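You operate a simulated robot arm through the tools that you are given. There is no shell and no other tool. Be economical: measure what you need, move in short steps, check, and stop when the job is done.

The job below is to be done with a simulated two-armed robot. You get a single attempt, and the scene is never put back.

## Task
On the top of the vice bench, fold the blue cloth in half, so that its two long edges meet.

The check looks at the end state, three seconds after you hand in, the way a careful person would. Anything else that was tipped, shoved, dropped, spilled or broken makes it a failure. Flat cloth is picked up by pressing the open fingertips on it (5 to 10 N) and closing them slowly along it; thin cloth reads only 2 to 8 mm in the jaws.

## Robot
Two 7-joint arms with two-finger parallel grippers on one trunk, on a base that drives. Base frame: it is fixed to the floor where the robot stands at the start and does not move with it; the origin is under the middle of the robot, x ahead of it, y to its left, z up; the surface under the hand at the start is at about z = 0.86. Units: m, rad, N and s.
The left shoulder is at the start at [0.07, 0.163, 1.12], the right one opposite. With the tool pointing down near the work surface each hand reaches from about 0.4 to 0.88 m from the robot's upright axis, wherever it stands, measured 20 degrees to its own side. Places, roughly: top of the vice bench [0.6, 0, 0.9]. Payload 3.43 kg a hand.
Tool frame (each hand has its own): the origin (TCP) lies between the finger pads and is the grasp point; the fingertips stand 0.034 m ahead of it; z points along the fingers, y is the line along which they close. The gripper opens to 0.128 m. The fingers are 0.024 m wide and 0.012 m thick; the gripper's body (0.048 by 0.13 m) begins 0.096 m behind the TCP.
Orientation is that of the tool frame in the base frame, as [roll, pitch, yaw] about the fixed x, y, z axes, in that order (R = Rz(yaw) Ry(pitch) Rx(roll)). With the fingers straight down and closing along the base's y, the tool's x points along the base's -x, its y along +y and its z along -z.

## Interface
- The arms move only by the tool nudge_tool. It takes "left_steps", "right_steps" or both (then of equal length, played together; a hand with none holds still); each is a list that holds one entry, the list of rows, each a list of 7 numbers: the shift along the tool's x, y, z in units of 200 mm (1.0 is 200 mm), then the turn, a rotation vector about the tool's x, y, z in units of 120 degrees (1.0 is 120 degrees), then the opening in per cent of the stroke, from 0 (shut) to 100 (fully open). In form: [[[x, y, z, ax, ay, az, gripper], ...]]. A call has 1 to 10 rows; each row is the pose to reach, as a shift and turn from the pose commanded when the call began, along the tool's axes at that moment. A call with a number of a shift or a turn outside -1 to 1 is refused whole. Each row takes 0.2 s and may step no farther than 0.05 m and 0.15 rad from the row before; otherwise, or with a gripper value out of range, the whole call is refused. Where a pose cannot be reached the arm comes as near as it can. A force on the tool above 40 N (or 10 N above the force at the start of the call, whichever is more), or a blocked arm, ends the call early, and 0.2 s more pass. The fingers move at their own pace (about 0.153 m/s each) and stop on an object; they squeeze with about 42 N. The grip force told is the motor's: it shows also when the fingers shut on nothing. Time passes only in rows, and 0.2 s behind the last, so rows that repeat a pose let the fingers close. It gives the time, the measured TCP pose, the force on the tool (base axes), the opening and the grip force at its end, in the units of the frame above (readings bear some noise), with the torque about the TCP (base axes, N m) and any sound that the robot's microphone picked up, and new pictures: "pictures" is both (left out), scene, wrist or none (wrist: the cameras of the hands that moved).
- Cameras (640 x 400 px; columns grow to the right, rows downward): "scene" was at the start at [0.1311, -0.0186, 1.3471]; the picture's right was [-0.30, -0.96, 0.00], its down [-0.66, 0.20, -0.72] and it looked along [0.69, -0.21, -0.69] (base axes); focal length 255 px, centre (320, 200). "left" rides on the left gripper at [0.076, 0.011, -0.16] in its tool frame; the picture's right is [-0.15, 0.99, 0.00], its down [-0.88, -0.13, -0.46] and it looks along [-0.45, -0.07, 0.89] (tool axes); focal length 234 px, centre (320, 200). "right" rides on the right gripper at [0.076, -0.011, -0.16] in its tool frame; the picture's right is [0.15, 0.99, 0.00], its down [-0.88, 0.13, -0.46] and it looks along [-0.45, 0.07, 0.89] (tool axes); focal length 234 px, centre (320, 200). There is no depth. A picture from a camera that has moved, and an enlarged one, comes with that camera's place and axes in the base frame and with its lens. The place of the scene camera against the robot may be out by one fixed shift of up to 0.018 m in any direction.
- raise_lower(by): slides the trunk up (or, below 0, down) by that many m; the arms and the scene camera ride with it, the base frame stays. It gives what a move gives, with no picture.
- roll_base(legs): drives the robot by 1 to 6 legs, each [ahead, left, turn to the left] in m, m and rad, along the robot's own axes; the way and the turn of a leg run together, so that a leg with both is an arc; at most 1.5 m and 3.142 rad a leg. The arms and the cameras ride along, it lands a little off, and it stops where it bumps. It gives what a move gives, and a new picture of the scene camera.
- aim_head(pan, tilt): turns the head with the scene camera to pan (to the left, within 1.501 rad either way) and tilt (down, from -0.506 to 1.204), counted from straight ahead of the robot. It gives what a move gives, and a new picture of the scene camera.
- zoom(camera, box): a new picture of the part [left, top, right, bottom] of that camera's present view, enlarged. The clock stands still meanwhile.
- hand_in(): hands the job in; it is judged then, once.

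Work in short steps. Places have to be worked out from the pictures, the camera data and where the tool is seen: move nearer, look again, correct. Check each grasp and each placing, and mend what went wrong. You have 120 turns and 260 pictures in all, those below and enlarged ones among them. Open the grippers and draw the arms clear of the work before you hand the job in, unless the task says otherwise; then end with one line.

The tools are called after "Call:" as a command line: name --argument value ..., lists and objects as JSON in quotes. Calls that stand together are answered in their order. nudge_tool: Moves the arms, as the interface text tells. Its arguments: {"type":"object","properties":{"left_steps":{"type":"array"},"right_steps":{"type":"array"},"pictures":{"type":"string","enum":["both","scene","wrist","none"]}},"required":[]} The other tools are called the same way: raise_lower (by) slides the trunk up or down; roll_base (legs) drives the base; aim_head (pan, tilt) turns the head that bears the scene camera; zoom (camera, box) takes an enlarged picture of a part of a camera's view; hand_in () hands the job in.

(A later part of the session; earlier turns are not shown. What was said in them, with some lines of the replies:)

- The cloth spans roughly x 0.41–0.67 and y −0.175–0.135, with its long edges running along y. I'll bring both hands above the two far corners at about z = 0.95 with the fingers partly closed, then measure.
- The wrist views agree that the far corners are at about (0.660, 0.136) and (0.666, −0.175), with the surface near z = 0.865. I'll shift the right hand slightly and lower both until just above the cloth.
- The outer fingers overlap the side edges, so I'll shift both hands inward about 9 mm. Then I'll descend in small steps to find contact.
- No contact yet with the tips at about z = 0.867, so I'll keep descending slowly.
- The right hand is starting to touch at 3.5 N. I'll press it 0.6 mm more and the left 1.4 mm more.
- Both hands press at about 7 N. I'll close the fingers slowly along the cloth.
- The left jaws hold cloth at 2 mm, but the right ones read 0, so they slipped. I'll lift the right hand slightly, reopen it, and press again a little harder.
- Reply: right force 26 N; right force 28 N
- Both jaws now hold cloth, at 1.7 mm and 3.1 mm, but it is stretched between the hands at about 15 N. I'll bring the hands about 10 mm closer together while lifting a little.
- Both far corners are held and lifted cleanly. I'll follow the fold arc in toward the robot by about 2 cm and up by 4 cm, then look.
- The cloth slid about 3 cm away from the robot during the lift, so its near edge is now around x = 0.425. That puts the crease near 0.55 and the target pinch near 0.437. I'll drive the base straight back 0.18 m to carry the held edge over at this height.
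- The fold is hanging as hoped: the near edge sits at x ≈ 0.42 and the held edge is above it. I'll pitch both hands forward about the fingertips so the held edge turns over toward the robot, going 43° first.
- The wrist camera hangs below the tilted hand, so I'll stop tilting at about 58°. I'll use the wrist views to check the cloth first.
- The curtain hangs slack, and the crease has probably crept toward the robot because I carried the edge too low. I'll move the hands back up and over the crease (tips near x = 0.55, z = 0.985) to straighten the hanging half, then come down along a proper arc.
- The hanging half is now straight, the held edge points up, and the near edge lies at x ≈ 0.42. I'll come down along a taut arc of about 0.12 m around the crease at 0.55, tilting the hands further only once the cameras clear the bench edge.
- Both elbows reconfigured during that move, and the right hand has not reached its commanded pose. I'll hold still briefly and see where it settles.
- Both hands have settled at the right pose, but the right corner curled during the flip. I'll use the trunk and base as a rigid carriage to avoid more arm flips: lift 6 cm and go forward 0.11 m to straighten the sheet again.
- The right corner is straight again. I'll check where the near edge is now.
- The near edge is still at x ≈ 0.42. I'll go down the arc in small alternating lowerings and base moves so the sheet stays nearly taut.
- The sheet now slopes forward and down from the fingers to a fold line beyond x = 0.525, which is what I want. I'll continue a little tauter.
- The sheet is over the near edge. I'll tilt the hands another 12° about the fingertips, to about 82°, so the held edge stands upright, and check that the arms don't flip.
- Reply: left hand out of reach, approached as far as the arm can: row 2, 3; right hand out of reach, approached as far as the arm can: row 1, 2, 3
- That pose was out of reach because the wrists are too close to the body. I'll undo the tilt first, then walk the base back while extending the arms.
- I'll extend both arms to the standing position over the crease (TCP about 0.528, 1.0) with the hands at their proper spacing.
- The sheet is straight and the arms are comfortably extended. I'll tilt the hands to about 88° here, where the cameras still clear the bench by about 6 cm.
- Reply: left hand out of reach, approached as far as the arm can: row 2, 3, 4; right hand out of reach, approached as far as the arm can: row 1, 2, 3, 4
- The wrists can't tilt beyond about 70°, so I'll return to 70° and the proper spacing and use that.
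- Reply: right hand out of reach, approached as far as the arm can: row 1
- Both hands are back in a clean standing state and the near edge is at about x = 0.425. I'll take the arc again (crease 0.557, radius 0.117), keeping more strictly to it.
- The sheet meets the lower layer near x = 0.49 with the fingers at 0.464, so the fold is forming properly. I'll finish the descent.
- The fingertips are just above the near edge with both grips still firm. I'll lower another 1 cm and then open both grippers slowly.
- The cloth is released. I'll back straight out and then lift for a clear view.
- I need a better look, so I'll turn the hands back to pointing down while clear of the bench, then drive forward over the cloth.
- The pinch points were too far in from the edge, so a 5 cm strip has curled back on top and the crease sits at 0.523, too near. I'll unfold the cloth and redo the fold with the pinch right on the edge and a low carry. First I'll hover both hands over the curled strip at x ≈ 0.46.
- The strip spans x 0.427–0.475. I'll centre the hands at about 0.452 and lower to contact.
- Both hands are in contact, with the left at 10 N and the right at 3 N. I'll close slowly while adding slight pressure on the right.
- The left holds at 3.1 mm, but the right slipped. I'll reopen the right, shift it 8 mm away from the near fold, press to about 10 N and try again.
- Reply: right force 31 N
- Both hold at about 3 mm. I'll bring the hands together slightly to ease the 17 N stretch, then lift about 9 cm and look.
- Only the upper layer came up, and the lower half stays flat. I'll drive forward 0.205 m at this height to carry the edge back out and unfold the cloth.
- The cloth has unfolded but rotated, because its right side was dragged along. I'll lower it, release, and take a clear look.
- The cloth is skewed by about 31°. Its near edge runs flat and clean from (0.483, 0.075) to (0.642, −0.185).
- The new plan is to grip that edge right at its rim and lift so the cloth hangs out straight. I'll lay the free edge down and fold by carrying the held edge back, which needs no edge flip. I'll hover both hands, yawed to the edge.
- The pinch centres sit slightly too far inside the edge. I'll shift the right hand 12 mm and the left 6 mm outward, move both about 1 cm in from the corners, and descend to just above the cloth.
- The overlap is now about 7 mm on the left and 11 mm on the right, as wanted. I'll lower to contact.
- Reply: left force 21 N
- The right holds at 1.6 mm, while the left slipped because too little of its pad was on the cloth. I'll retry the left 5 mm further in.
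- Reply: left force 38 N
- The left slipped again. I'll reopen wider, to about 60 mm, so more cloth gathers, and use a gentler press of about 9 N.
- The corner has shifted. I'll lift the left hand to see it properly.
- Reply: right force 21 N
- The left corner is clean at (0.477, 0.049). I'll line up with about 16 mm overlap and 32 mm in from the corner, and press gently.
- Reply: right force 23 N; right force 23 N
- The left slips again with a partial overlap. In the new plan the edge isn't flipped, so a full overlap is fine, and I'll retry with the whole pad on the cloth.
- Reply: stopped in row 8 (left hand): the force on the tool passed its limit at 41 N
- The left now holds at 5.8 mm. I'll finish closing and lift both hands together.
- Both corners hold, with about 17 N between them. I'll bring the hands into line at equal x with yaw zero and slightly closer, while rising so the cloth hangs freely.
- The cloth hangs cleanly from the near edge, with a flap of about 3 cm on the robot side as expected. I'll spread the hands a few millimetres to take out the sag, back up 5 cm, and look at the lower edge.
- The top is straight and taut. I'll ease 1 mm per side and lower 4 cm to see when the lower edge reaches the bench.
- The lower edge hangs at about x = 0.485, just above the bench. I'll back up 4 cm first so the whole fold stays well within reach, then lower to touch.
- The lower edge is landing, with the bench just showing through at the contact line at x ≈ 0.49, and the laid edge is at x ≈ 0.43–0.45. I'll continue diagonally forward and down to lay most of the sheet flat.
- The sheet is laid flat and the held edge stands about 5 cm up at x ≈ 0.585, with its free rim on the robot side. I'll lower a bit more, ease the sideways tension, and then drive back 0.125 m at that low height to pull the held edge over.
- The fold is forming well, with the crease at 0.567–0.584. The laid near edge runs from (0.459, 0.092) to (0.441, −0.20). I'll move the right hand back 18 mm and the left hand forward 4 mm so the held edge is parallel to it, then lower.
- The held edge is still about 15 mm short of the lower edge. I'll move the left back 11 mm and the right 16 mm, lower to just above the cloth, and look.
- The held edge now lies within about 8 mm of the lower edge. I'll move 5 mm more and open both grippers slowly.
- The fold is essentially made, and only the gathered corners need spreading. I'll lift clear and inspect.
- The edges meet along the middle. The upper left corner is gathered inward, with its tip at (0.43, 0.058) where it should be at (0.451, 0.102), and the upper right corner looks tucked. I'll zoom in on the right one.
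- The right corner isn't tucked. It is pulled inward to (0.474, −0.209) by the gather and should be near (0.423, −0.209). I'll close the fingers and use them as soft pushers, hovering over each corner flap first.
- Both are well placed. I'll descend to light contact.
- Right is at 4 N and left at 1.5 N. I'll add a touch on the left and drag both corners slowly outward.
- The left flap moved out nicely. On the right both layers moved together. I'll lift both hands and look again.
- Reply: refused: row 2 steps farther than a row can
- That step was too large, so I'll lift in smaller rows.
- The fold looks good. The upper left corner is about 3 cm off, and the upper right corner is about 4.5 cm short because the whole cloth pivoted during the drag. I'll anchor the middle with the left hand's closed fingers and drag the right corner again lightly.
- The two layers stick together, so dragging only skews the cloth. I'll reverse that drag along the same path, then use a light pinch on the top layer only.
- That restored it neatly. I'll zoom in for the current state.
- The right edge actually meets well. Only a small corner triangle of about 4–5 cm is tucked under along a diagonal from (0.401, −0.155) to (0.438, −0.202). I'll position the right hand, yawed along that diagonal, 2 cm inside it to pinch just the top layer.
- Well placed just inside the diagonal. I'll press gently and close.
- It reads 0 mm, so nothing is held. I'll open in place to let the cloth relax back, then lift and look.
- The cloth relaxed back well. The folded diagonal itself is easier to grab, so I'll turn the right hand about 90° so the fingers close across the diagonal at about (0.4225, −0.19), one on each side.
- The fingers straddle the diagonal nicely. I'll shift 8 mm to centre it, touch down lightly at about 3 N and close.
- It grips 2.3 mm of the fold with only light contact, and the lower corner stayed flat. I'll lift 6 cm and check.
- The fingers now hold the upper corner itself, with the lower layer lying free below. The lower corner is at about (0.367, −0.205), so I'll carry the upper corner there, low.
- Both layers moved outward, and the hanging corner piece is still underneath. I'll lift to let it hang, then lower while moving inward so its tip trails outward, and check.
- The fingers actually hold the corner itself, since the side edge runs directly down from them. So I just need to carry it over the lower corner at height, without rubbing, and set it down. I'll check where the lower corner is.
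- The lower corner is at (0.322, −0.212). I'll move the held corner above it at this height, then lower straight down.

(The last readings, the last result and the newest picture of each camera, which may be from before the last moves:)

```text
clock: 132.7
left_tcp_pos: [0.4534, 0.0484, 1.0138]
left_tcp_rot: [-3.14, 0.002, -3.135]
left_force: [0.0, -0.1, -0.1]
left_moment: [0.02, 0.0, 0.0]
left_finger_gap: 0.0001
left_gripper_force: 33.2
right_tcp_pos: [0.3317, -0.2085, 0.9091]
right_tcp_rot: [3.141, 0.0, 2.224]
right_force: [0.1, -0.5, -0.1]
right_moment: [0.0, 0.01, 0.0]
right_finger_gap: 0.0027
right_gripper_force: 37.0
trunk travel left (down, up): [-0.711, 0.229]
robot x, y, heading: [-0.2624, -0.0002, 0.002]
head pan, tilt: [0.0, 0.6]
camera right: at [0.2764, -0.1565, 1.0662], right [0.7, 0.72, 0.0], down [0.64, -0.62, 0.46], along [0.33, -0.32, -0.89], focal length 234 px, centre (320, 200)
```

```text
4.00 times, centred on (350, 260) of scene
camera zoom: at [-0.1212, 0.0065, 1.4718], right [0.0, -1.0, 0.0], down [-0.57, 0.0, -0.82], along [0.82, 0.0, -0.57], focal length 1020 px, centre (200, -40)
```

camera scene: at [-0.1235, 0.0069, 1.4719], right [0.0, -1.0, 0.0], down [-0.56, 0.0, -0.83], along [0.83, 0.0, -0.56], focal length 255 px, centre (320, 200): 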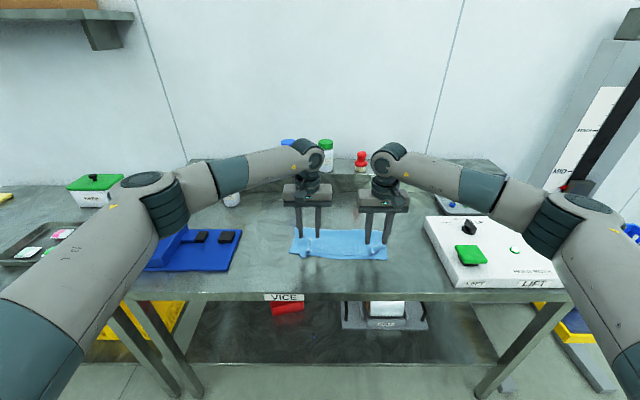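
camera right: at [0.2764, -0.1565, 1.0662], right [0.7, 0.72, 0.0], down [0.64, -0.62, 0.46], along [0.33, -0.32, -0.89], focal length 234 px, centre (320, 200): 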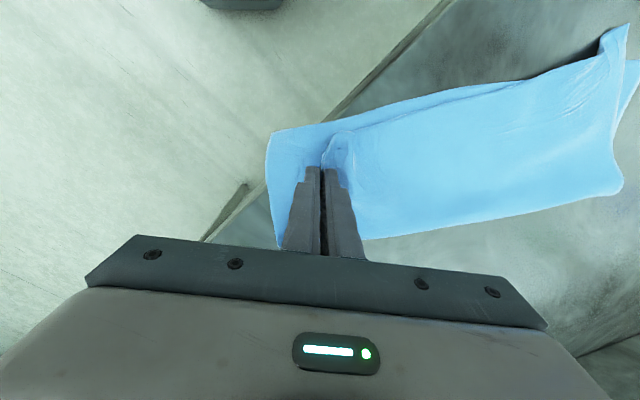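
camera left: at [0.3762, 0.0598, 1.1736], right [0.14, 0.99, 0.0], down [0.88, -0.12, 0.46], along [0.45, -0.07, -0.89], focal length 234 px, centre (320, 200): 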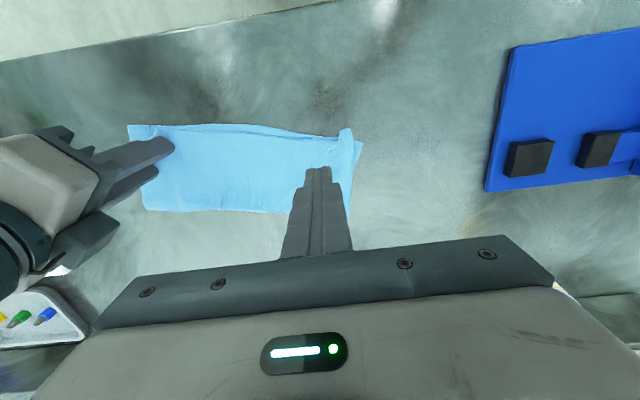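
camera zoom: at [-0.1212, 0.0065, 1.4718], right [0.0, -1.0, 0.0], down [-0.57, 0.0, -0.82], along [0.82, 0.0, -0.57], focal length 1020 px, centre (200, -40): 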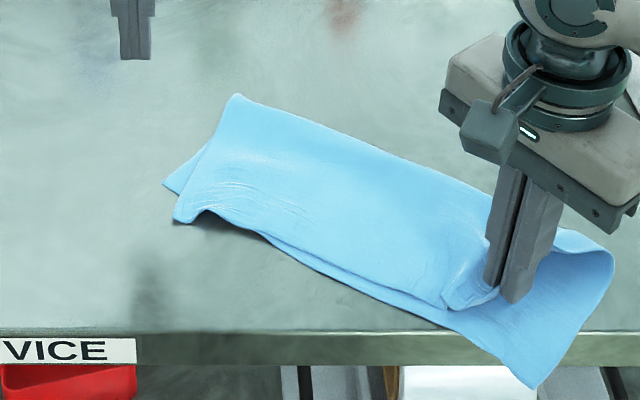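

The upper layer is taut, so the whole cloth followed and its corner now overhangs the bench. I'll release here, then press on both layers and slide the cloth back onto the bench.

Call:
nudge_tool --right_steps '[[[0, 0.0, 0.03, 0, 0, 0, 0], [0, 0.0, 0.04, 0, 0, 0, 6], [0, 0.0, 0.04, 0, 0, 0, 14], [0, 0.0, 0.04, 0, 0, 0, 22], [0, 0.0, 0.04, 0, 0, 0, 28], [0, 0.0, -0.1, 0, 0, 0, 28], [0, 0.0, -0.3, 0, 0, 0, 28]]]' --pictures "none"

Call:
zoom --camera "right" --box '[200, 40, 520, 240]'

```text
clock: 134.3
left_tcp_pos: [0.452, 0.0502, 1.0147]
left_tcp_rot: [-3.139, 0.006, -3.136]
left_force: [0.6, 0.4, 0.3]
left_moment: [-0.02, -0.02, -0.02]
left_finger_gap: 0.0
left_gripper_force: 32.6
right_tcp_pos: [0.3281, -0.2085, 0.9682]
right_tcp_rot: [3.141, 0.001, 2.223]
right_force: [-0.4, 1.1, -0.1]
right_moment: [0.04, 0.01, -0.02]
right_finger_gap: 0.0357
right_gripper_force: 0.1
trunk travel left (down, up): [-0.711, 0.229]
robot x, y, heading: [-0.2612, 0.0015, 0.005]
head pan, tilt: [0.0, 0.6]
```

```text
2.00 times, centred on (360, 140) of right
camera zoom: at [0.2743, -0.1564, 1.1271], right [0.7, 0.72, 0.0], down [0.64, -0.62, 0.46], along [0.33, -0.32, -0.89], focal length 468 px, centre (240, 320)
```

zoom: 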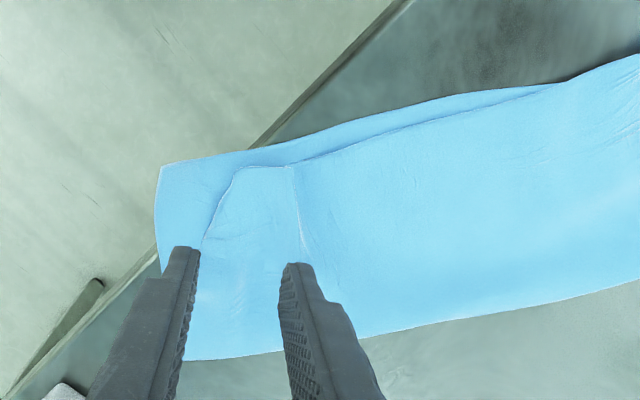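

The upper corner is square again now, with a pleat beside it leaving it about 4.5 cm from the lower corner. First I'll hover both closed hands over the cloth to slide it back onto the bench.

Call:
nudge_tool --left_steps '[[[-0.02, -0.1, 0.1, 0, 0, 0, 0], [-0.04, -0.2, 0.2, 0, 0, 0, 0], [-0.065, -0.35, 0.32, 0, 0, 0, 0], [-0.065, -0.35, 0.45, 0, 0, 0, 0], [-0.065, -0.35, 0.55, 0, 0, 0, 0], [-0.065, -0.35, 0.575, 0, 0, 0, 0]]]' --right_steps '[[[0, 0.1, 0, 0, 0, 0, 0], [0, 0.2, 0, 0, 0, 0, 0], [0, 0.3, 0.08, 0, 0, 0, 0], [0, 0.358, 0.18, 0, 0, 0, 0], [0, 0.358, 0.29, 0, 0, 0, 0], [0, 0.358, 0.33, 0, 0, 0, 0]]]' --pictures "none"

Call:
zoom --camera "scene" --box '[270, 210, 430, 310]'

```text
clock: 135.7
left_tcp_pos: [0.4682, -0.0201, 0.8993]
left_tcp_rot: [-3.14, 0.004, -3.137]
left_force: [0.1, 0.7, 0.9]
left_moment: [0.0, 0.0, 0.01]
left_finger_gap: 0.0001
left_gripper_force: 32.4
right_tcp_pos: [0.3892, -0.1645, 0.9023]
right_tcp_rot: [3.139, -0.002, 2.224]
right_force: [-0.2, -1.1, 0.0]
right_moment: [0.02, 0.02, 0.02]
right_finger_gap: 0.0
right_gripper_force: 32.9
trunk travel left (down, up): [-0.711, 0.229]
robot x, y, heading: [-0.2616, 0.001, 0.001]
head pan, tilt: [0.0, 0.6]
```

```text
4.00 times, centred on (350, 260) of scene
camera zoom: at [-0.1213, 0.0064, 1.4718], right [0.0, -1.0, 0.0], down [-0.57, 0.0, -0.82], along [0.82, 0.0, -0.57], focal length 1020 px, centre (200, -40)
```

zoom: 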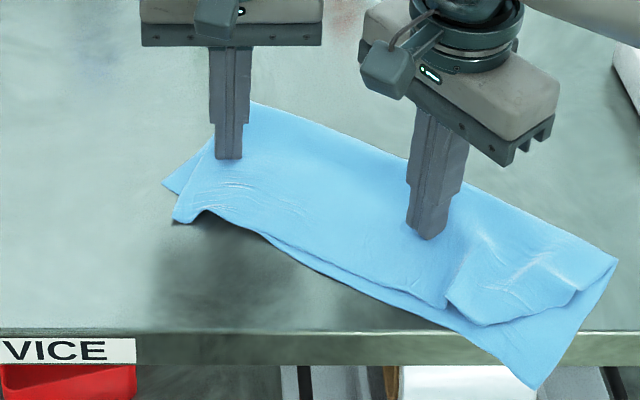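

Both are just above the cloth. I'll press lightly, then slide and rotate the whole cloth back: right hand +9 cm in x, left hand +2 cm.

Call:
nudge_tool --left_steps '[[[0, 0, 0.012, 0, 0, 0, 0], [0, 0, 0.017, 0, 0, 0, 0]]]' --right_steps '[[[0, 0, 0.022, 0, 0, 0, 0], [0, 0, 0.032, 0, 0, 0, 0]]]' --pictures "none"

```text
clock: 136.3
left_tcp_pos: [0.4678, -0.0194, 0.8962]
left_tcp_rot: [-3.14, 0.006, -3.136]
left_force: [1.4, 0.0, 3.6]
left_moment: [0.02, -0.07, 0.01]
left_finger_gap: 0.0
left_gripper_force: 32.6
right_tcp_pos: [0.3867, -0.164, 0.8959]
right_tcp_rot: [3.138, 0.001, 2.223]
right_force: [1.0, -0.6, 2.6]
right_moment: [-0.01, -0.05, -0.05]
right_finger_gap: 0.0
right_gripper_force: 33.2
trunk travel left (down, up): [-0.711, 0.229]
robot x, y, heading: [-0.2626, -0.0001, 0.002]
head pan, tilt: [0.0, 0.6]
```

Call:
nudge_tool --left_steps '[[[-0.01, 0, 0.002, 0, 0, 0, 0], [-0.025, 0, 0.002, 0, 0, 0, 0], [-0.04, 0, 0.002, 0, 0, 0, 0], [-0.055, 0, 0.002, 0, 0, 0, 0], [-0.07, 0, 0.002, 0, 0, 0, 0], [-0.085, 0, 0.002, 0, 0, 0, 0], [-0.1, 0, 0.002, 0, 0, 0, 0], [-0.11, 0, 0.002, 0, 0, 0, 0]]]' --right_steps '[[[-0.035, 0.035, 0.004, 0, 0, 0, 0], [-0.085, 0.075, 0.004, 0, 0, 0, 0], [-0.13, 0.115, 0.004, 0, 0, 0, 0], [-0.175, 0.155, 0.004, 0, 0, 0, 0], [-0.22, 0.195, 0.004, 0, 0, 0, 0], [-0.265, 0.23, 0.004, 0, 0, 0, 0], [-0.31, 0.265, 0.004, 0, 0, 0, 0], [-0.354, 0.302, 0.004, 0, 0, 0, 0]]]' --pictures "scene"

Call:
zoom --camera "scene" --box '[270, 210, 430, 310]'

```text
clock: 138.1
left_tcp_pos: [0.4903, -0.0195, 0.8977]
left_tcp_rot: [-3.139, 0.005, -3.136]
left_force: [-0.6, -0.4, 2.0]
left_moment: [-0.02, 0.03, 0.01]
left_finger_gap: 0.0
left_gripper_force: 33.3
right_tcp_pos: [0.4785, -0.1848, 0.8956]
right_tcp_rot: [3.139, 0.002, 2.224]
right_force: [-1.6, 1.0, 7.5]
right_moment: [0.1, 0.08, 0.02]
right_finger_gap: 0.0
right_gripper_force: 33.1
trunk travel left (down, up): [-0.711, 0.229]
robot x, y, heading: [-0.2653, 0.0026, 0.004]
head pan, tilt: [0.0, 0.6]
camera scene: at [-0.1231, 0.0071, 1.472], right [0.0, -1.0, 0.0], down [-0.56, 0.0, -0.83], along [0.83, 0.0, -0.56], focal length 255 px, centre (320, 200)
```

scene: 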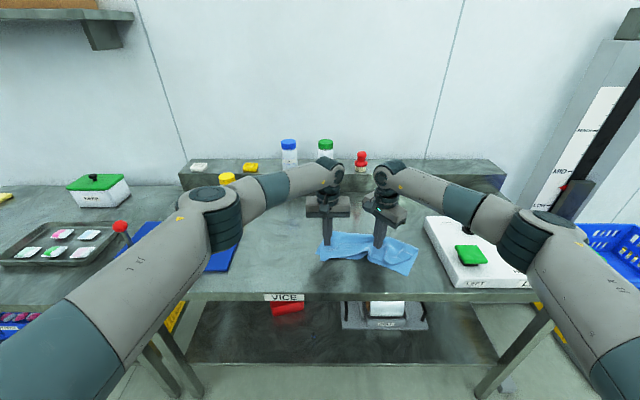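

```text
4.00 times, centred on (350, 260) of scene
camera zoom: at [-0.1231, 0.0071, 1.472], right [0.0, -1.0, 0.0], down [-0.56, 0.0, -0.83], along [0.83, 0.0, -0.56], focal length 1020 px, centre (200, -40)
```

zoom: 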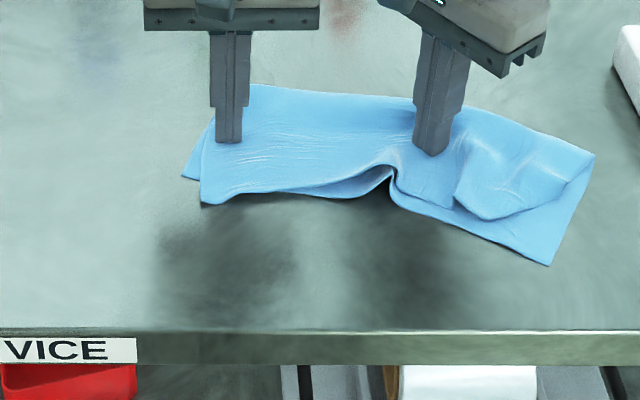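

The cloth is back on the bench, but the right part is still angled and there's a wrinkle mid-way. With the left as an anchor, I'll re-press near the right end at (0.42, −0.25) and pull it outward and forward to straighten it.

Call:
nudge_tool --left_steps '[[[0, 0, 0.003, 0, 0, 0, 0], [0, 0, 0.005, 0, 0, 0, 0], [0, 0, 0.005, 0, 0, 0, 0], [0, 0, 0.005, 0, 0, 0, 0], [0, 0, 0.005, 0, 0, 0, 0], [0, 0, 0.005, 0, 0, 0, 0], [0, 0, 0.005, 0, 0, 0, 0], [0, 0, 0.005, 0, 0, 0, 0], [0, 0, 0.005, 0, 0, 0, 0], [0, 0, 0.005, 0, 0, 0, 0]]]' --right_steps '[[[0, 0, -0.1, 0, 0, 0, 0], [-0.03, -0.15, -0.12, 0, 0, 0, 0], [-0.06, -0.32, -0.12, 0, 0, 0, 0], [-0.08, -0.43, -0.06, 0, 0, 0, 0], [-0.08, -0.43, -0.01, 0, 0, 0, 0], [-0.08, -0.43, 0.0, 0, 0, 0, 0], [-0.13, -0.42, 0.0, 0, 0, 0, 0], [-0.18, -0.41, 0.0, 0, 0, 0, 0], [-0.23, -0.4, 0.0, 0, 0, 0, 0], [-0.27, -0.39, 0.0, 0, 0, 0, 0]]]' --pictures "none"

Call:
zoom --camera "scene" --box '[290, 210, 450, 310]'

```text
clock: 140.3
left_tcp_pos: [0.4888, -0.0205, 0.8961]
left_tcp_rot: [-3.14, 0.007, -3.137]
left_force: [2.3, -1.3, 10.3]
left_moment: [0.0, -0.07, 0.0]
left_finger_gap: 0.0
left_gripper_force: 32.9
right_tcp_pos: [0.4487, -0.2739, 0.8971]
right_tcp_rot: [3.139, 0.002, 2.226]
right_force: [-1.4, 1.0, 7.6]
right_moment: [0.08, 0.08, 0.05]
right_finger_gap: 0.0
right_gripper_force: 32.6
trunk travel left (down, up): [-0.711, 0.229]
robot x, y, heading: [-0.2619, -0.0018, 0.003]
head pan, tilt: [0.0, 0.6]
```

```text
4.00 times, centred on (370, 260) of scene
camera zoom: at [-0.1241, 0.007, 1.4721], right [0.0, -1.0, 0.0], down [-0.56, 0.0, -0.83], along [0.83, 0.0, -0.56], focal length 1020 px, centre (120, -40)
```

zoom: 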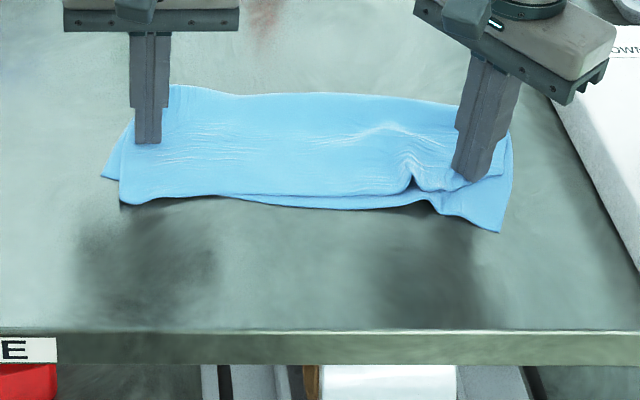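

That is nearly straight. One more small pull of 1.8 cm outward should take out the remaining buckle, and then I'll lift both hands.

Call:
nudge_tool --left_steps '[[[0, 0, 0, 0, 0, 0, 0], [0, 0, 0, 0, 0, 0, 0], [0, 0, 0, 0, 0, 0, 0], [0, 0, 0, 0, 0, 0, 0], [0, 0, -0.1, 0, 0, 0, 0], [0, 0, -0.3, 0, 0, 0, 0], [0, 0.1, -0.5, 0, 0, 0, 0]]]' --right_steps '[[[-0.025, -0.018, 0, 0, 0, 0, 0], [-0.05, -0.036, 0, 0, 0, 0, 0], [-0.075, -0.055, 0, 0, 0, 0, 0], [-0.075, -0.055, 0, 0, 0, 0, 0], [-0.075, -0.055, -0.1, 0, 0, 0, 0], [-0.075, -0.055, -0.3, 0, 0, 0, 0], [-0.075, -0.055, -0.5, 0, 0, 0, 0]]]' --pictures "none"

Call:
zoom --camera "scene" --box '[290, 210, 450, 310]'

Call:
zoom --camera "left" --box '[0, 40, 400, 290]'

```text
clock: 141.9
left_tcp_pos: [0.4907, 0.0021, 0.9956]
left_tcp_rot: [-3.138, 0.003, -3.137]
left_force: [0.3, 0.4, 0.5]
left_moment: [0.01, 0.01, -0.01]
left_finger_gap: 0.0
left_gripper_force: 33.0
right_tcp_pos: [0.4493, -0.2909, 0.9961]
right_tcp_rot: [-3.141, 0.003, 2.223]
right_force: [-0.1, -1.5, 0.8]
right_moment: [-0.05, 0.0, 0.0]
right_finger_gap: 0.0
right_gripper_force: 32.5
trunk travel left (down, up): [-0.711, 0.229]
robot x, y, heading: [-0.265, -0.0047, 0.002]
head pan, tilt: [0.0, 0.6]
```

```text
4.00 times, centred on (370, 260) of scene
camera zoom: at [-0.1224, 0.0087, 1.4717], right [0.0, -1.0, 0.0], down [-0.56, 0.0, -0.83], along [0.83, 0.0, -0.56], focal length 1020 px, centre (120, -40)
```

zoom: 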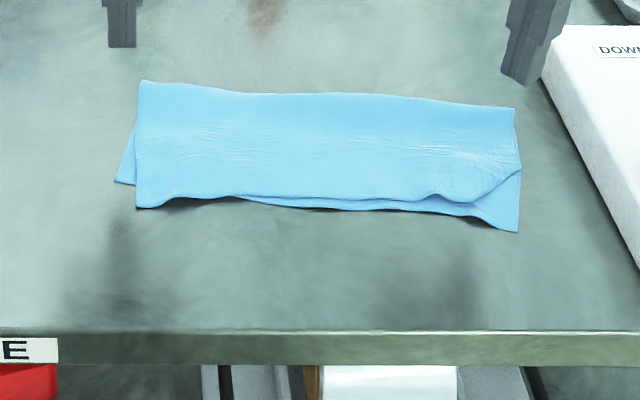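

```text
1.60 times, centred on (200, 165) of left
camera zoom: at [0.4134, 0.0133, 1.1542], right [0.14, 0.99, 0.0], down [0.88, -0.12, 0.46], along [0.45, -0.07, -0.89], focal length 375 px, centre (512, 256)
```

zoom: 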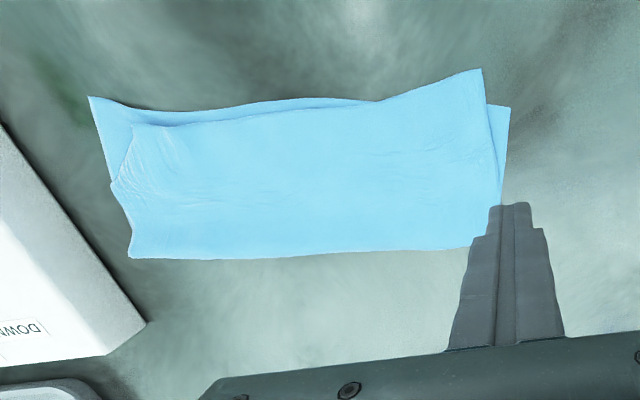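

The cloth is neatly folded now. Only the upper right corner, at (0.453, −0.311), is short of the lower corner at (0.392, −0.289). I'll anchor both layers with the left hand at (0.49, −0.165), re-pinch that edge lightly near the corner, and pull.

Call:
nudge_tool --left_steps '[[[0, -0.2, 0, 0, 0, 0, 0], [0, -0.4, 0, 0, 0, 0, 0], [0, -0.6, 0.05, 0, 0, 0, 0], [0, -0.78, 0.15, 0, 0, 0, 0], [0, -0.835, 0.3, 0, 0, 0, 0], [0, -0.835, 0.43, 0, 0, 0, 0], [0, -0.835, 0.49, 0, 0, 0, 0], [0, -0.835, 0.5, 0, 0, 0, 0]]]' --right_steps '[[[-0.017, -0.044, 0, 0, 0, 0, 28], [-0.017, -0.044, 0, 0, 0, 0, 28], [-0.017, -0.044, 0.08, 0, 0, 0, 28], [-0.017, -0.044, 0.2, 0, 0, 0, 28], [-0.017, -0.044, 0.32, 0, 0, 0, 28], [-0.017, -0.044, 0.43, 0, 0, 0, 28], [-0.017, -0.044, 0.48, 0, 0, 0, 28], [-0.017, -0.044, 0.495, 0, 0, 0, 28]]]' --pictures "none"

Call:
zoom --camera "right" --box '[200, 80, 440, 230]'

```text
clock: 143.7
left_tcp_pos: [0.4599, -0.1544, 0.9232]
left_tcp_rot: [-3.141, 0.005, -3.135]
left_force: [0.3, -0.5, 0.5]
left_moment: [0.02, 0.01, -0.01]
left_finger_gap: 0.0
left_gripper_force: 33.2
left hand out of reach, approached as far as the arm can: row 4, 5, 6, 7, 8
right_tcp_pos: [0.4458, -0.3007, 0.8966]
right_tcp_rot: [3.139, 0.0, 2.223]
right_force: [0.5, 1.4, 7.9]
right_moment: [0.14, -0.08, 0.0]
right_finger_gap: 0.0361
right_gripper_force: 0.1
trunk travel left (down, up): [-0.711, 0.229]
robot x, y, heading: [-0.2638, -0.0008, 0.005]
head pan, tilt: [0.0, 0.6]
```

```text
2.67 times, centred on (320, 155) of right
camera zoom: at [0.3905, -0.2477, 1.0553], right [0.7, 0.72, 0.0], down [0.64, -0.62, 0.46], along [0.33, -0.32, -0.89], focal length 624 px, centre (320, 320)
```

zoom: 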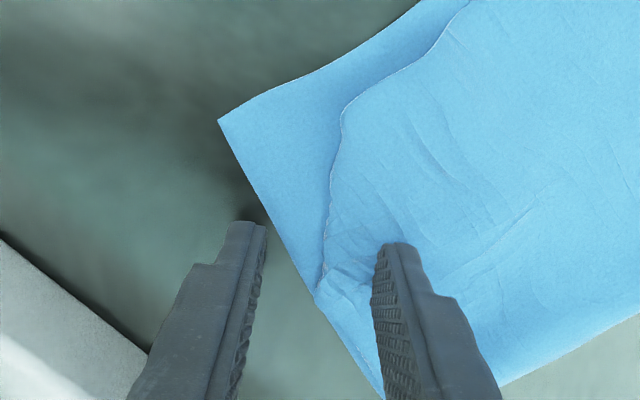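

The left hand can't quite reach that far, so I'll anchor it at about (0.475, −0.12) instead. I'll also shift the right pinch 1 cm along the edge.

Call:
nudge_tool --left_steps '[[[-0.03, 0.08, 0, 0, 0, 0, 0], [-0.075, 0.16, 0.04, 0, 0, 0, 0], [-0.075, 0.17, 0.09, 0, 0, 0, 0], [-0.075, 0.17, 0.13, 0, 0, 0, 0], [-0.075, 0.17, 0.14, 0, 0, 0, 0]]]' --right_steps '[[[0, 0, -0.02, 0, 0, 0, 28], [0.025, 0, -0.02, 0, 0, 0, 28], [0.05, 0, -0.02, 0, 0, 0, 28], [0.05, 0, -0.008, 0, 0, 0, 28], [0.05, 0, -0.004, 0, 0, 0, 28]]]' --pictures "none"

```text
clock: 144.9
left_tcp_pos: [0.4767, -0.1199, 0.8958]
left_tcp_rot: [-3.141, 0.005, -3.136]
left_force: [1.1, -0.9, 2.0]
left_moment: [-0.03, -0.02, -0.01]
left_finger_gap: 0.0
left_gripper_force: 32.9
right_tcp_pos: [0.4393, -0.2928, 0.8968]
right_tcp_rot: [3.139, 0.001, 2.223]
right_force: [-0.1, -0.2, 2.1]
right_moment: [0.04, -0.03, -0.01]
right_finger_gap: 0.0362
right_gripper_force: 0.5
trunk travel left (down, up): [-0.711, 0.229]
robot x, y, heading: [-0.2586, 0.0006, 0.007]
head pan, tilt: [0.0, 0.6]
```

Light 2 N contact on both. I'll press the left anchor more firmly and close the right fingers across the edge.

Call:
nudge_tool --left_steps '[[[0, 0, 0.004, 0, 0, 0, 0], [0, 0, 0.007, 0, 0, 0, 0], [0, 0, 0.007, 0, 0, 0, 0], [0, 0, 0.007, 0, 0, 0, 0], [0, 0, 0.007, 0, 0, 0, 0], [0, 0, 0.007, 0, 0, 0, 0], [0, 0, 0.007, 0, 0, 0, 0], [0, 0, 0.007, 0, 0, 0, 0], [0, 0, 0.007, 0, 0, 0, 0]]]' --right_steps '[[[0, 0, 0, 0, 0, 0, 26], [0, 0, 0, 0, 0, 0, 23], [0, 0, 0, 0, 0, 0, 20], [0, 0, 0, 0, 0, 0, 16], [0, 0, 0, 0, 0, 0, 12], [0, 0, 0, 0, 0, 0, 8], [0, 0, 0, 0, 0, 0, 4], [0, 0, 0, 0, 0, 0, 0], [0, 0, 0, 0, 0, 0, 0]]]' --pictures "none"

Call:
zoom --camera "right" --box '[200, 80, 440, 230]'

```text
clock: 146.9
left_tcp_pos: [0.4754, -0.1193, 0.8953]
left_tcp_rot: [-3.139, 0.007, -3.135]
left_force: [5.7, 0.4, 21.6]
left_moment: [0.09, -0.09, -0.03]
left_finger_gap: 0.0
left_gripper_force: 33.1
right_tcp_pos: [0.4372, -0.2935, 0.8978]
right_tcp_rot: [-3.141, 0.001, 2.223]
right_force: [0.0, 0.3, 0.9]
right_moment: [0.03, -0.02, 0.01]
right_finger_gap: 0.0017
right_gripper_force: 35.9
trunk travel left (down, up): [-0.711, 0.229]
robot x, y, heading: [-0.2599, 0.0001, 0.001]
head pan, tilt: [0.0, 0.6]
```

```text
2.67 times, centred on (320, 155) of right
camera zoom: at [0.383, -0.2403, 1.0566], right [0.7, 0.72, 0.0], down [0.64, -0.62, 0.46], along [0.33, -0.32, -0.89], focal length 624 px, centre (320, 320)
```

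zoom: 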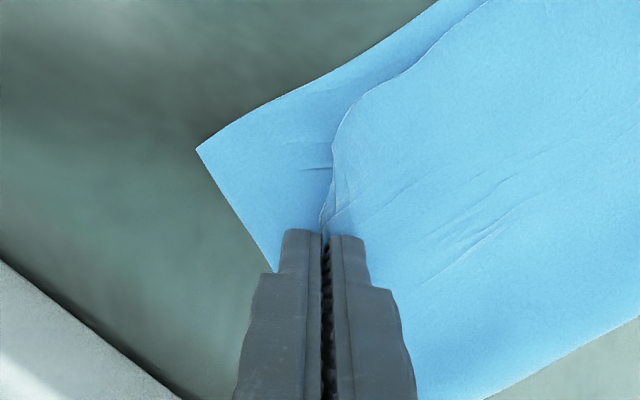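

It has the edge at 1.7 mm, with the lower layer undisturbed. I'll lift 3 cm, carry it 5 cm toward the lower corner with the left hand anchoring, and lower it.

Call:
nudge_tool --left_steps '[[[0, 0, 0, 0, 0, 0, 0], [0, 0, 0, 0, 0, 0, 0], [0, 0, 0, 0, 0, 0, 0], [0, 0, 0, 0, 0, 0, 0], [0, 0, 0, 0, 0, 0, 0], [0, 0, 0, 0, 0, 0, 0], [0, 0, 0, 0, 0, 0, 0], [0, 0, 0, 0, 0, 0, 0]]]' --right_steps '[[[0, 0, -0.08, 0, 0, 0, 0], [0, 0, -0.17, 0, 0, 0, 0], [0.05, -0.04, -0.17, 0, 0, 0, 0], [0.1, -0.08, -0.17, 0, 0, 0, 0], [0.15, -0.115, -0.15, 0, 0, 0, 0], [0.2, -0.15, -0.1, 0, 0, 0, 0], [0.2, -0.15, -0.05, 0, 0, 0, 0], [0.2, -0.15, -0.01, 0, 0, 0, 0]]]' --pictures "none"

Call:
zoom --camera "right" --box '[200, 80, 440, 230]'

```text
clock: 148.7
left_tcp_pos: [0.4749, -0.1207, 0.8962]
left_tcp_rot: [-3.14, 0.006, -3.136]
left_force: [5.4, 0.3, 25.1]
left_moment: [0.06, -0.12, -0.06]
left_finger_gap: 0.0
left_gripper_force: 32.9
right_tcp_pos: [0.3883, -0.2791, 0.8993]
right_tcp_rot: [3.138, 0.003, 2.224]
right_force: [0.2, 0.8, 0.5]
right_moment: [0.03, -0.01, 0.01]
right_finger_gap: 0.0016
right_gripper_force: 36.6
trunk travel left (down, up): [-0.711, 0.229]
robot x, y, heading: [-0.2637, 0.0017, 0.006]
head pan, tilt: [0.0, 0.6]
```

```text
2.67 times, centred on (320, 155) of right
camera zoom: at [0.3343, -0.2265, 1.0584], right [0.7, 0.72, 0.0], down [0.64, -0.62, 0.46], along [0.33, -0.32, -0.89], focal length 624 px, centre (320, 320)
```

zoom: 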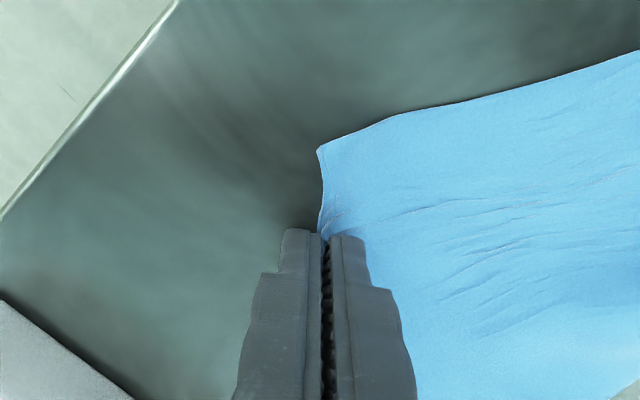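

The upper layer now covers the lower one there. I'll release gently, lift both hands, and look.

Call:
nudge_tool --left_steps '[[[0, 0, 0, 0, 0, 0, 0], [0, 0, 0, 0, 0, 0, 0], [0, 0, 0, 0, 0, 0, 0], [0, 0, 0, 0, 0, 0, 0], [0, 0, -0.1, 0, 0, 0, 0], [0, 0.1, -0.3, 0, 0, 0, 0], [0, 0.25, -0.45, 0, 0, 0, 0], [0, 0.45, -0.5, 0, 0, 0, 0]]]' --right_steps '[[[0, 0, 0.005, 0, 0, 0, 6], [0, 0, 0.005, 0, 0, 0, 12], [0, 0, 0.005, 0, 0, 0, 20], [0, 0, 0.0, 0, 0, 0, 28], [0, 0, -0.1, 0, 0, 0, 28], [0, 0, -0.3, 0, 0, 0, 28], [0, 0, -0.5, 0, 0, 0, 28], [0, 0, -0.5, 0, 0, 0, 28]]]' --pictures "none"

Call:
zoom --camera "scene" --box '[290, 210, 450, 310]'

Call:
zoom --camera "left" --box '[0, 40, 400, 290]'

```text
clock: 150.5
left_tcp_pos: [0.4757, -0.028, 0.9917]
left_tcp_rot: [-3.139, 0.002, -3.136]
left_force: [0.3, 0.6, -0.8]
left_moment: [-0.05, 0.02, 0.0]
left_finger_gap: 0.0001
left_gripper_force: 32.9
right_tcp_pos: [0.3932, -0.2802, 1.0008]
right_tcp_rot: [3.141, 0.001, 2.224]
right_force: [0.4, -0.1, 0.9]
right_moment: [-0.02, 0.0, -0.04]
right_finger_gap: 0.036
right_gripper_force: 0.0
trunk travel left (down, up): [-0.711, 0.229]
robot x, y, heading: [-0.2632, -0.002, 0.008]
head pan, tilt: [0.0, 0.6]
```

```text
4.00 times, centred on (370, 260) of scene
camera zoom: at [-0.1209, 0.009, 1.4717], right [0.0, -1.0, 0.0], down [-0.57, 0.0, -0.82], along [0.82, 0.0, -0.57], focal length 1020 px, centre (120, -40)
```

zoom: 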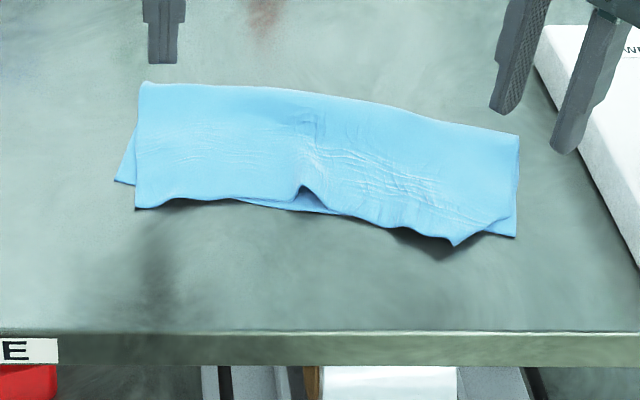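

```text
1.60 times, centred on (200, 165) of left
camera zoom: at [0.399, -0.017, 1.1507], right [0.14, 0.99, 0.0], down [0.88, -0.12, 0.46], along [0.45, -0.07, -0.89], focal length 375 px, centre (512, 256)
```

zoom: 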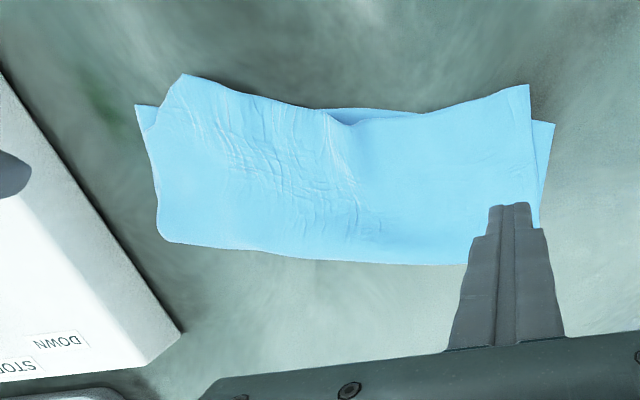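

The upper right corner is now about 2 cm from the lower one. I'll do one gentle stretch to smooth the small pucker: press both ends lightly, pull them slightly apart, and lift.

Call:
nudge_tool --left_steps '[[[0.02, 0.1, 0.12, 0, 0, 0, 0], [0.053, 0.19, 0.24, 0, 0, 0, 0], [0.053, 0.19, 0.36, 0, 0, 0, 0], [0.053, 0.19, 0.45, 0, 0, 0, 0], [0.053, 0.19, 0.48, 0, 0, 0, 0], [0.053, 0.2, 0.481, 0, 0, 0, 0], [0.053, 0.22, 0.481, 0, 0, 0, 0], [0.053, 0.24, 0.481, 0, 0, 0, 0], [0.053, 0.24, 0.4, 0, 0, 0, 0], [0.053, 0.24, 0.2, 0, 0, 0, 0]]]' --right_steps '[[[-0.04, 0.1, 0.1, 0, 0, 0, 0], [-0.083, 0.232, 0.24, 0, 0, 0, 0], [-0.083, 0.232, 0.38, 0, 0, 0, 0], [-0.083, 0.232, 0.49, 0, 0, 0, 0], [-0.083, 0.232, 0.522, 0, 0, 0, 0], [-0.12, 0.214, 0.523, 0, 0, 0, 0], [-0.16, 0.195, 0.523, 0, 0, 0, 0], [-0.197, 0.176, 0.523, 0, 0, 0, 0], [-0.197, 0.176, 0.44, 0, 0, 0, 0], [-0.197, 0.176, 0.24, 0, 0, 0, 0]]]' --pictures "none"

Call:
zoom --camera "scene" --box '[290, 210, 450, 310]'

```text
clock: 152.7
left_tcp_pos: [0.4638, 0.0178, 0.9538]
left_tcp_rot: [-3.138, 0.006, -3.135]
left_force: [0.1, -0.1, -0.5]
left_moment: [0.0, -0.04, -0.01]
left_finger_gap: 0.0
left_gripper_force: 32.5
right_tcp_pos: [0.4421, -0.2902, 0.9526]
right_tcp_rot: [3.139, 0.003, 2.223]
right_force: [0.6, -0.7, -0.3]
right_moment: [-0.02, 0.0, -0.04]
right_finger_gap: 0.0
right_gripper_force: 33.0
trunk travel left (down, up): [-0.711, 0.229]
robot x, y, heading: [-0.2594, -0.0008, -0.003]
head pan, tilt: [0.0, 0.6]
```

```text
4.00 times, centred on (370, 260) of scene
camera zoom: at [-0.1241, 0.0074, 1.4719], right [0.0, -1.0, 0.0], down [-0.56, 0.0, -0.83], along [0.83, 0.0, -0.56], focal length 1020 px, centre (120, -40)
```

zoom: 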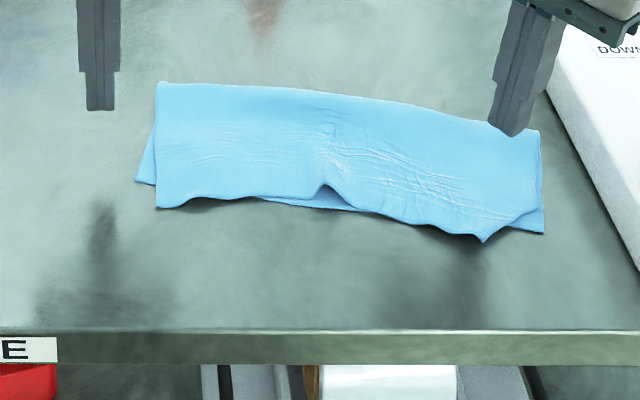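

The cloth lies folded in half with its long edges together along their length and nothing else disturbed. I'll raise and open both hands, then back away.

Call:
nudge_tool --left_steps '[[[0, 0, -0.2, 0, 0, 0, 0], [0, 0, -0.4, 0, 0, 0, 20], [0, 0, -0.6, 0, 0, 0, 60], [0, 0, -0.7, 0, 0, 0, 100], [0, 0, -0.7, 0, 0, 0, 100]]]' --right_steps '[[[0, 0, -0.2, 0, 0, 0, 0], [0, 0, -0.4, 0, 0, 0, 20], [0, 0, -0.6, 0, 0, 0, 60], [0, 0, -0.7, 0, 0, 0, 100], [0, 0, -0.7, 0, 0, 0, 100]]]' --pictures "none"

Call:
roll_base --legs '[[-0.25, 0, 0]]'

```text
clock: 153.9
left_tcp_pos: [0.4661, 0.0182, 1.0931]
left_tcp_rot: [-3.137, 0.002, -3.136]
left_force: [0.5, 0.4, -0.2]
left_moment: [-0.01, 0.03, -0.01]
left_finger_gap: 0.128
left_gripper_force: 0.0
right_tcp_pos: [0.4444, -0.2915, 1.0909]
right_tcp_rot: [3.142, -0.001, 2.223]
right_force: [0.1, -0.3, -0.8]
right_moment: [0.02, 0.01, 0.02]
right_finger_gap: 0.128
right_gripper_force: 0.0
trunk travel left (down, up): [-0.711, 0.229]
robot x, y, heading: [-0.2602, 0.0012, 0.005]
head pan, tilt: [0.0, 0.6]
```

```text
clock: 155.8
left_tcp_pos: [0.2141, 0.0181, 1.0929]
left_tcp_rot: [-3.141, 0.003, -3.136]
left_force: [-0.3, 0.8, -0.1]
left_moment: [-0.02, -0.03, 0.0]
left_finger_gap: 0.1279
left_gripper_force: 0.1
right_tcp_pos: [0.1919, -0.2913, 1.0917]
right_tcp_rot: [-3.141, 0.001, 2.224]
right_force: [-0.3, -0.3, 0.2]
right_moment: [-0.01, 0.0, -0.01]
right_finger_gap: 0.128
right_gripper_force: 0.0
trunk travel left (down, up): [-0.711, 0.229]
robot x, y, heading: [-0.5155, 0.0003, 0.004]
head pan, tilt: [0.0, 0.6]
camera scene: at [-0.3721, 0.0056, 1.4717], right [0.0, -1.0, 0.0], down [-0.57, 0.0, -0.82], along [0.82, 0.0, -0.57], focal length 255 px, centre (320, 200)
```

scene: 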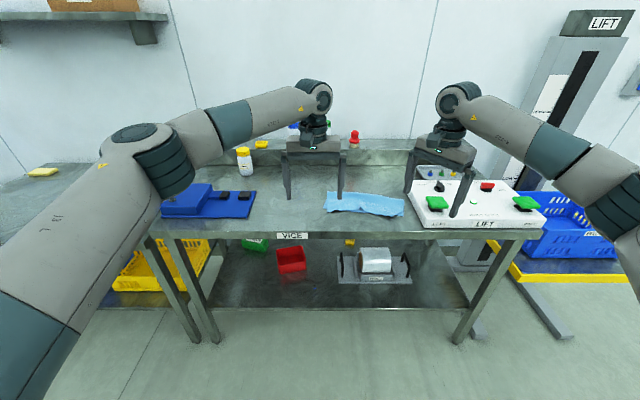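

Both hands are open and clear, the cloth lies folded on the bench, and everything else is standing where it was. I'm handing in.

Call:
hand_in

```text
The job is handed in.
```

The blue cloth is folded in half on the vice bench with its long edges together, but not perfectly: the upper edge is about 2 cm short at a small pucker mid-way, and the upper corners sit about 2 cm (right) and 3 cm (left) off the lower ones.
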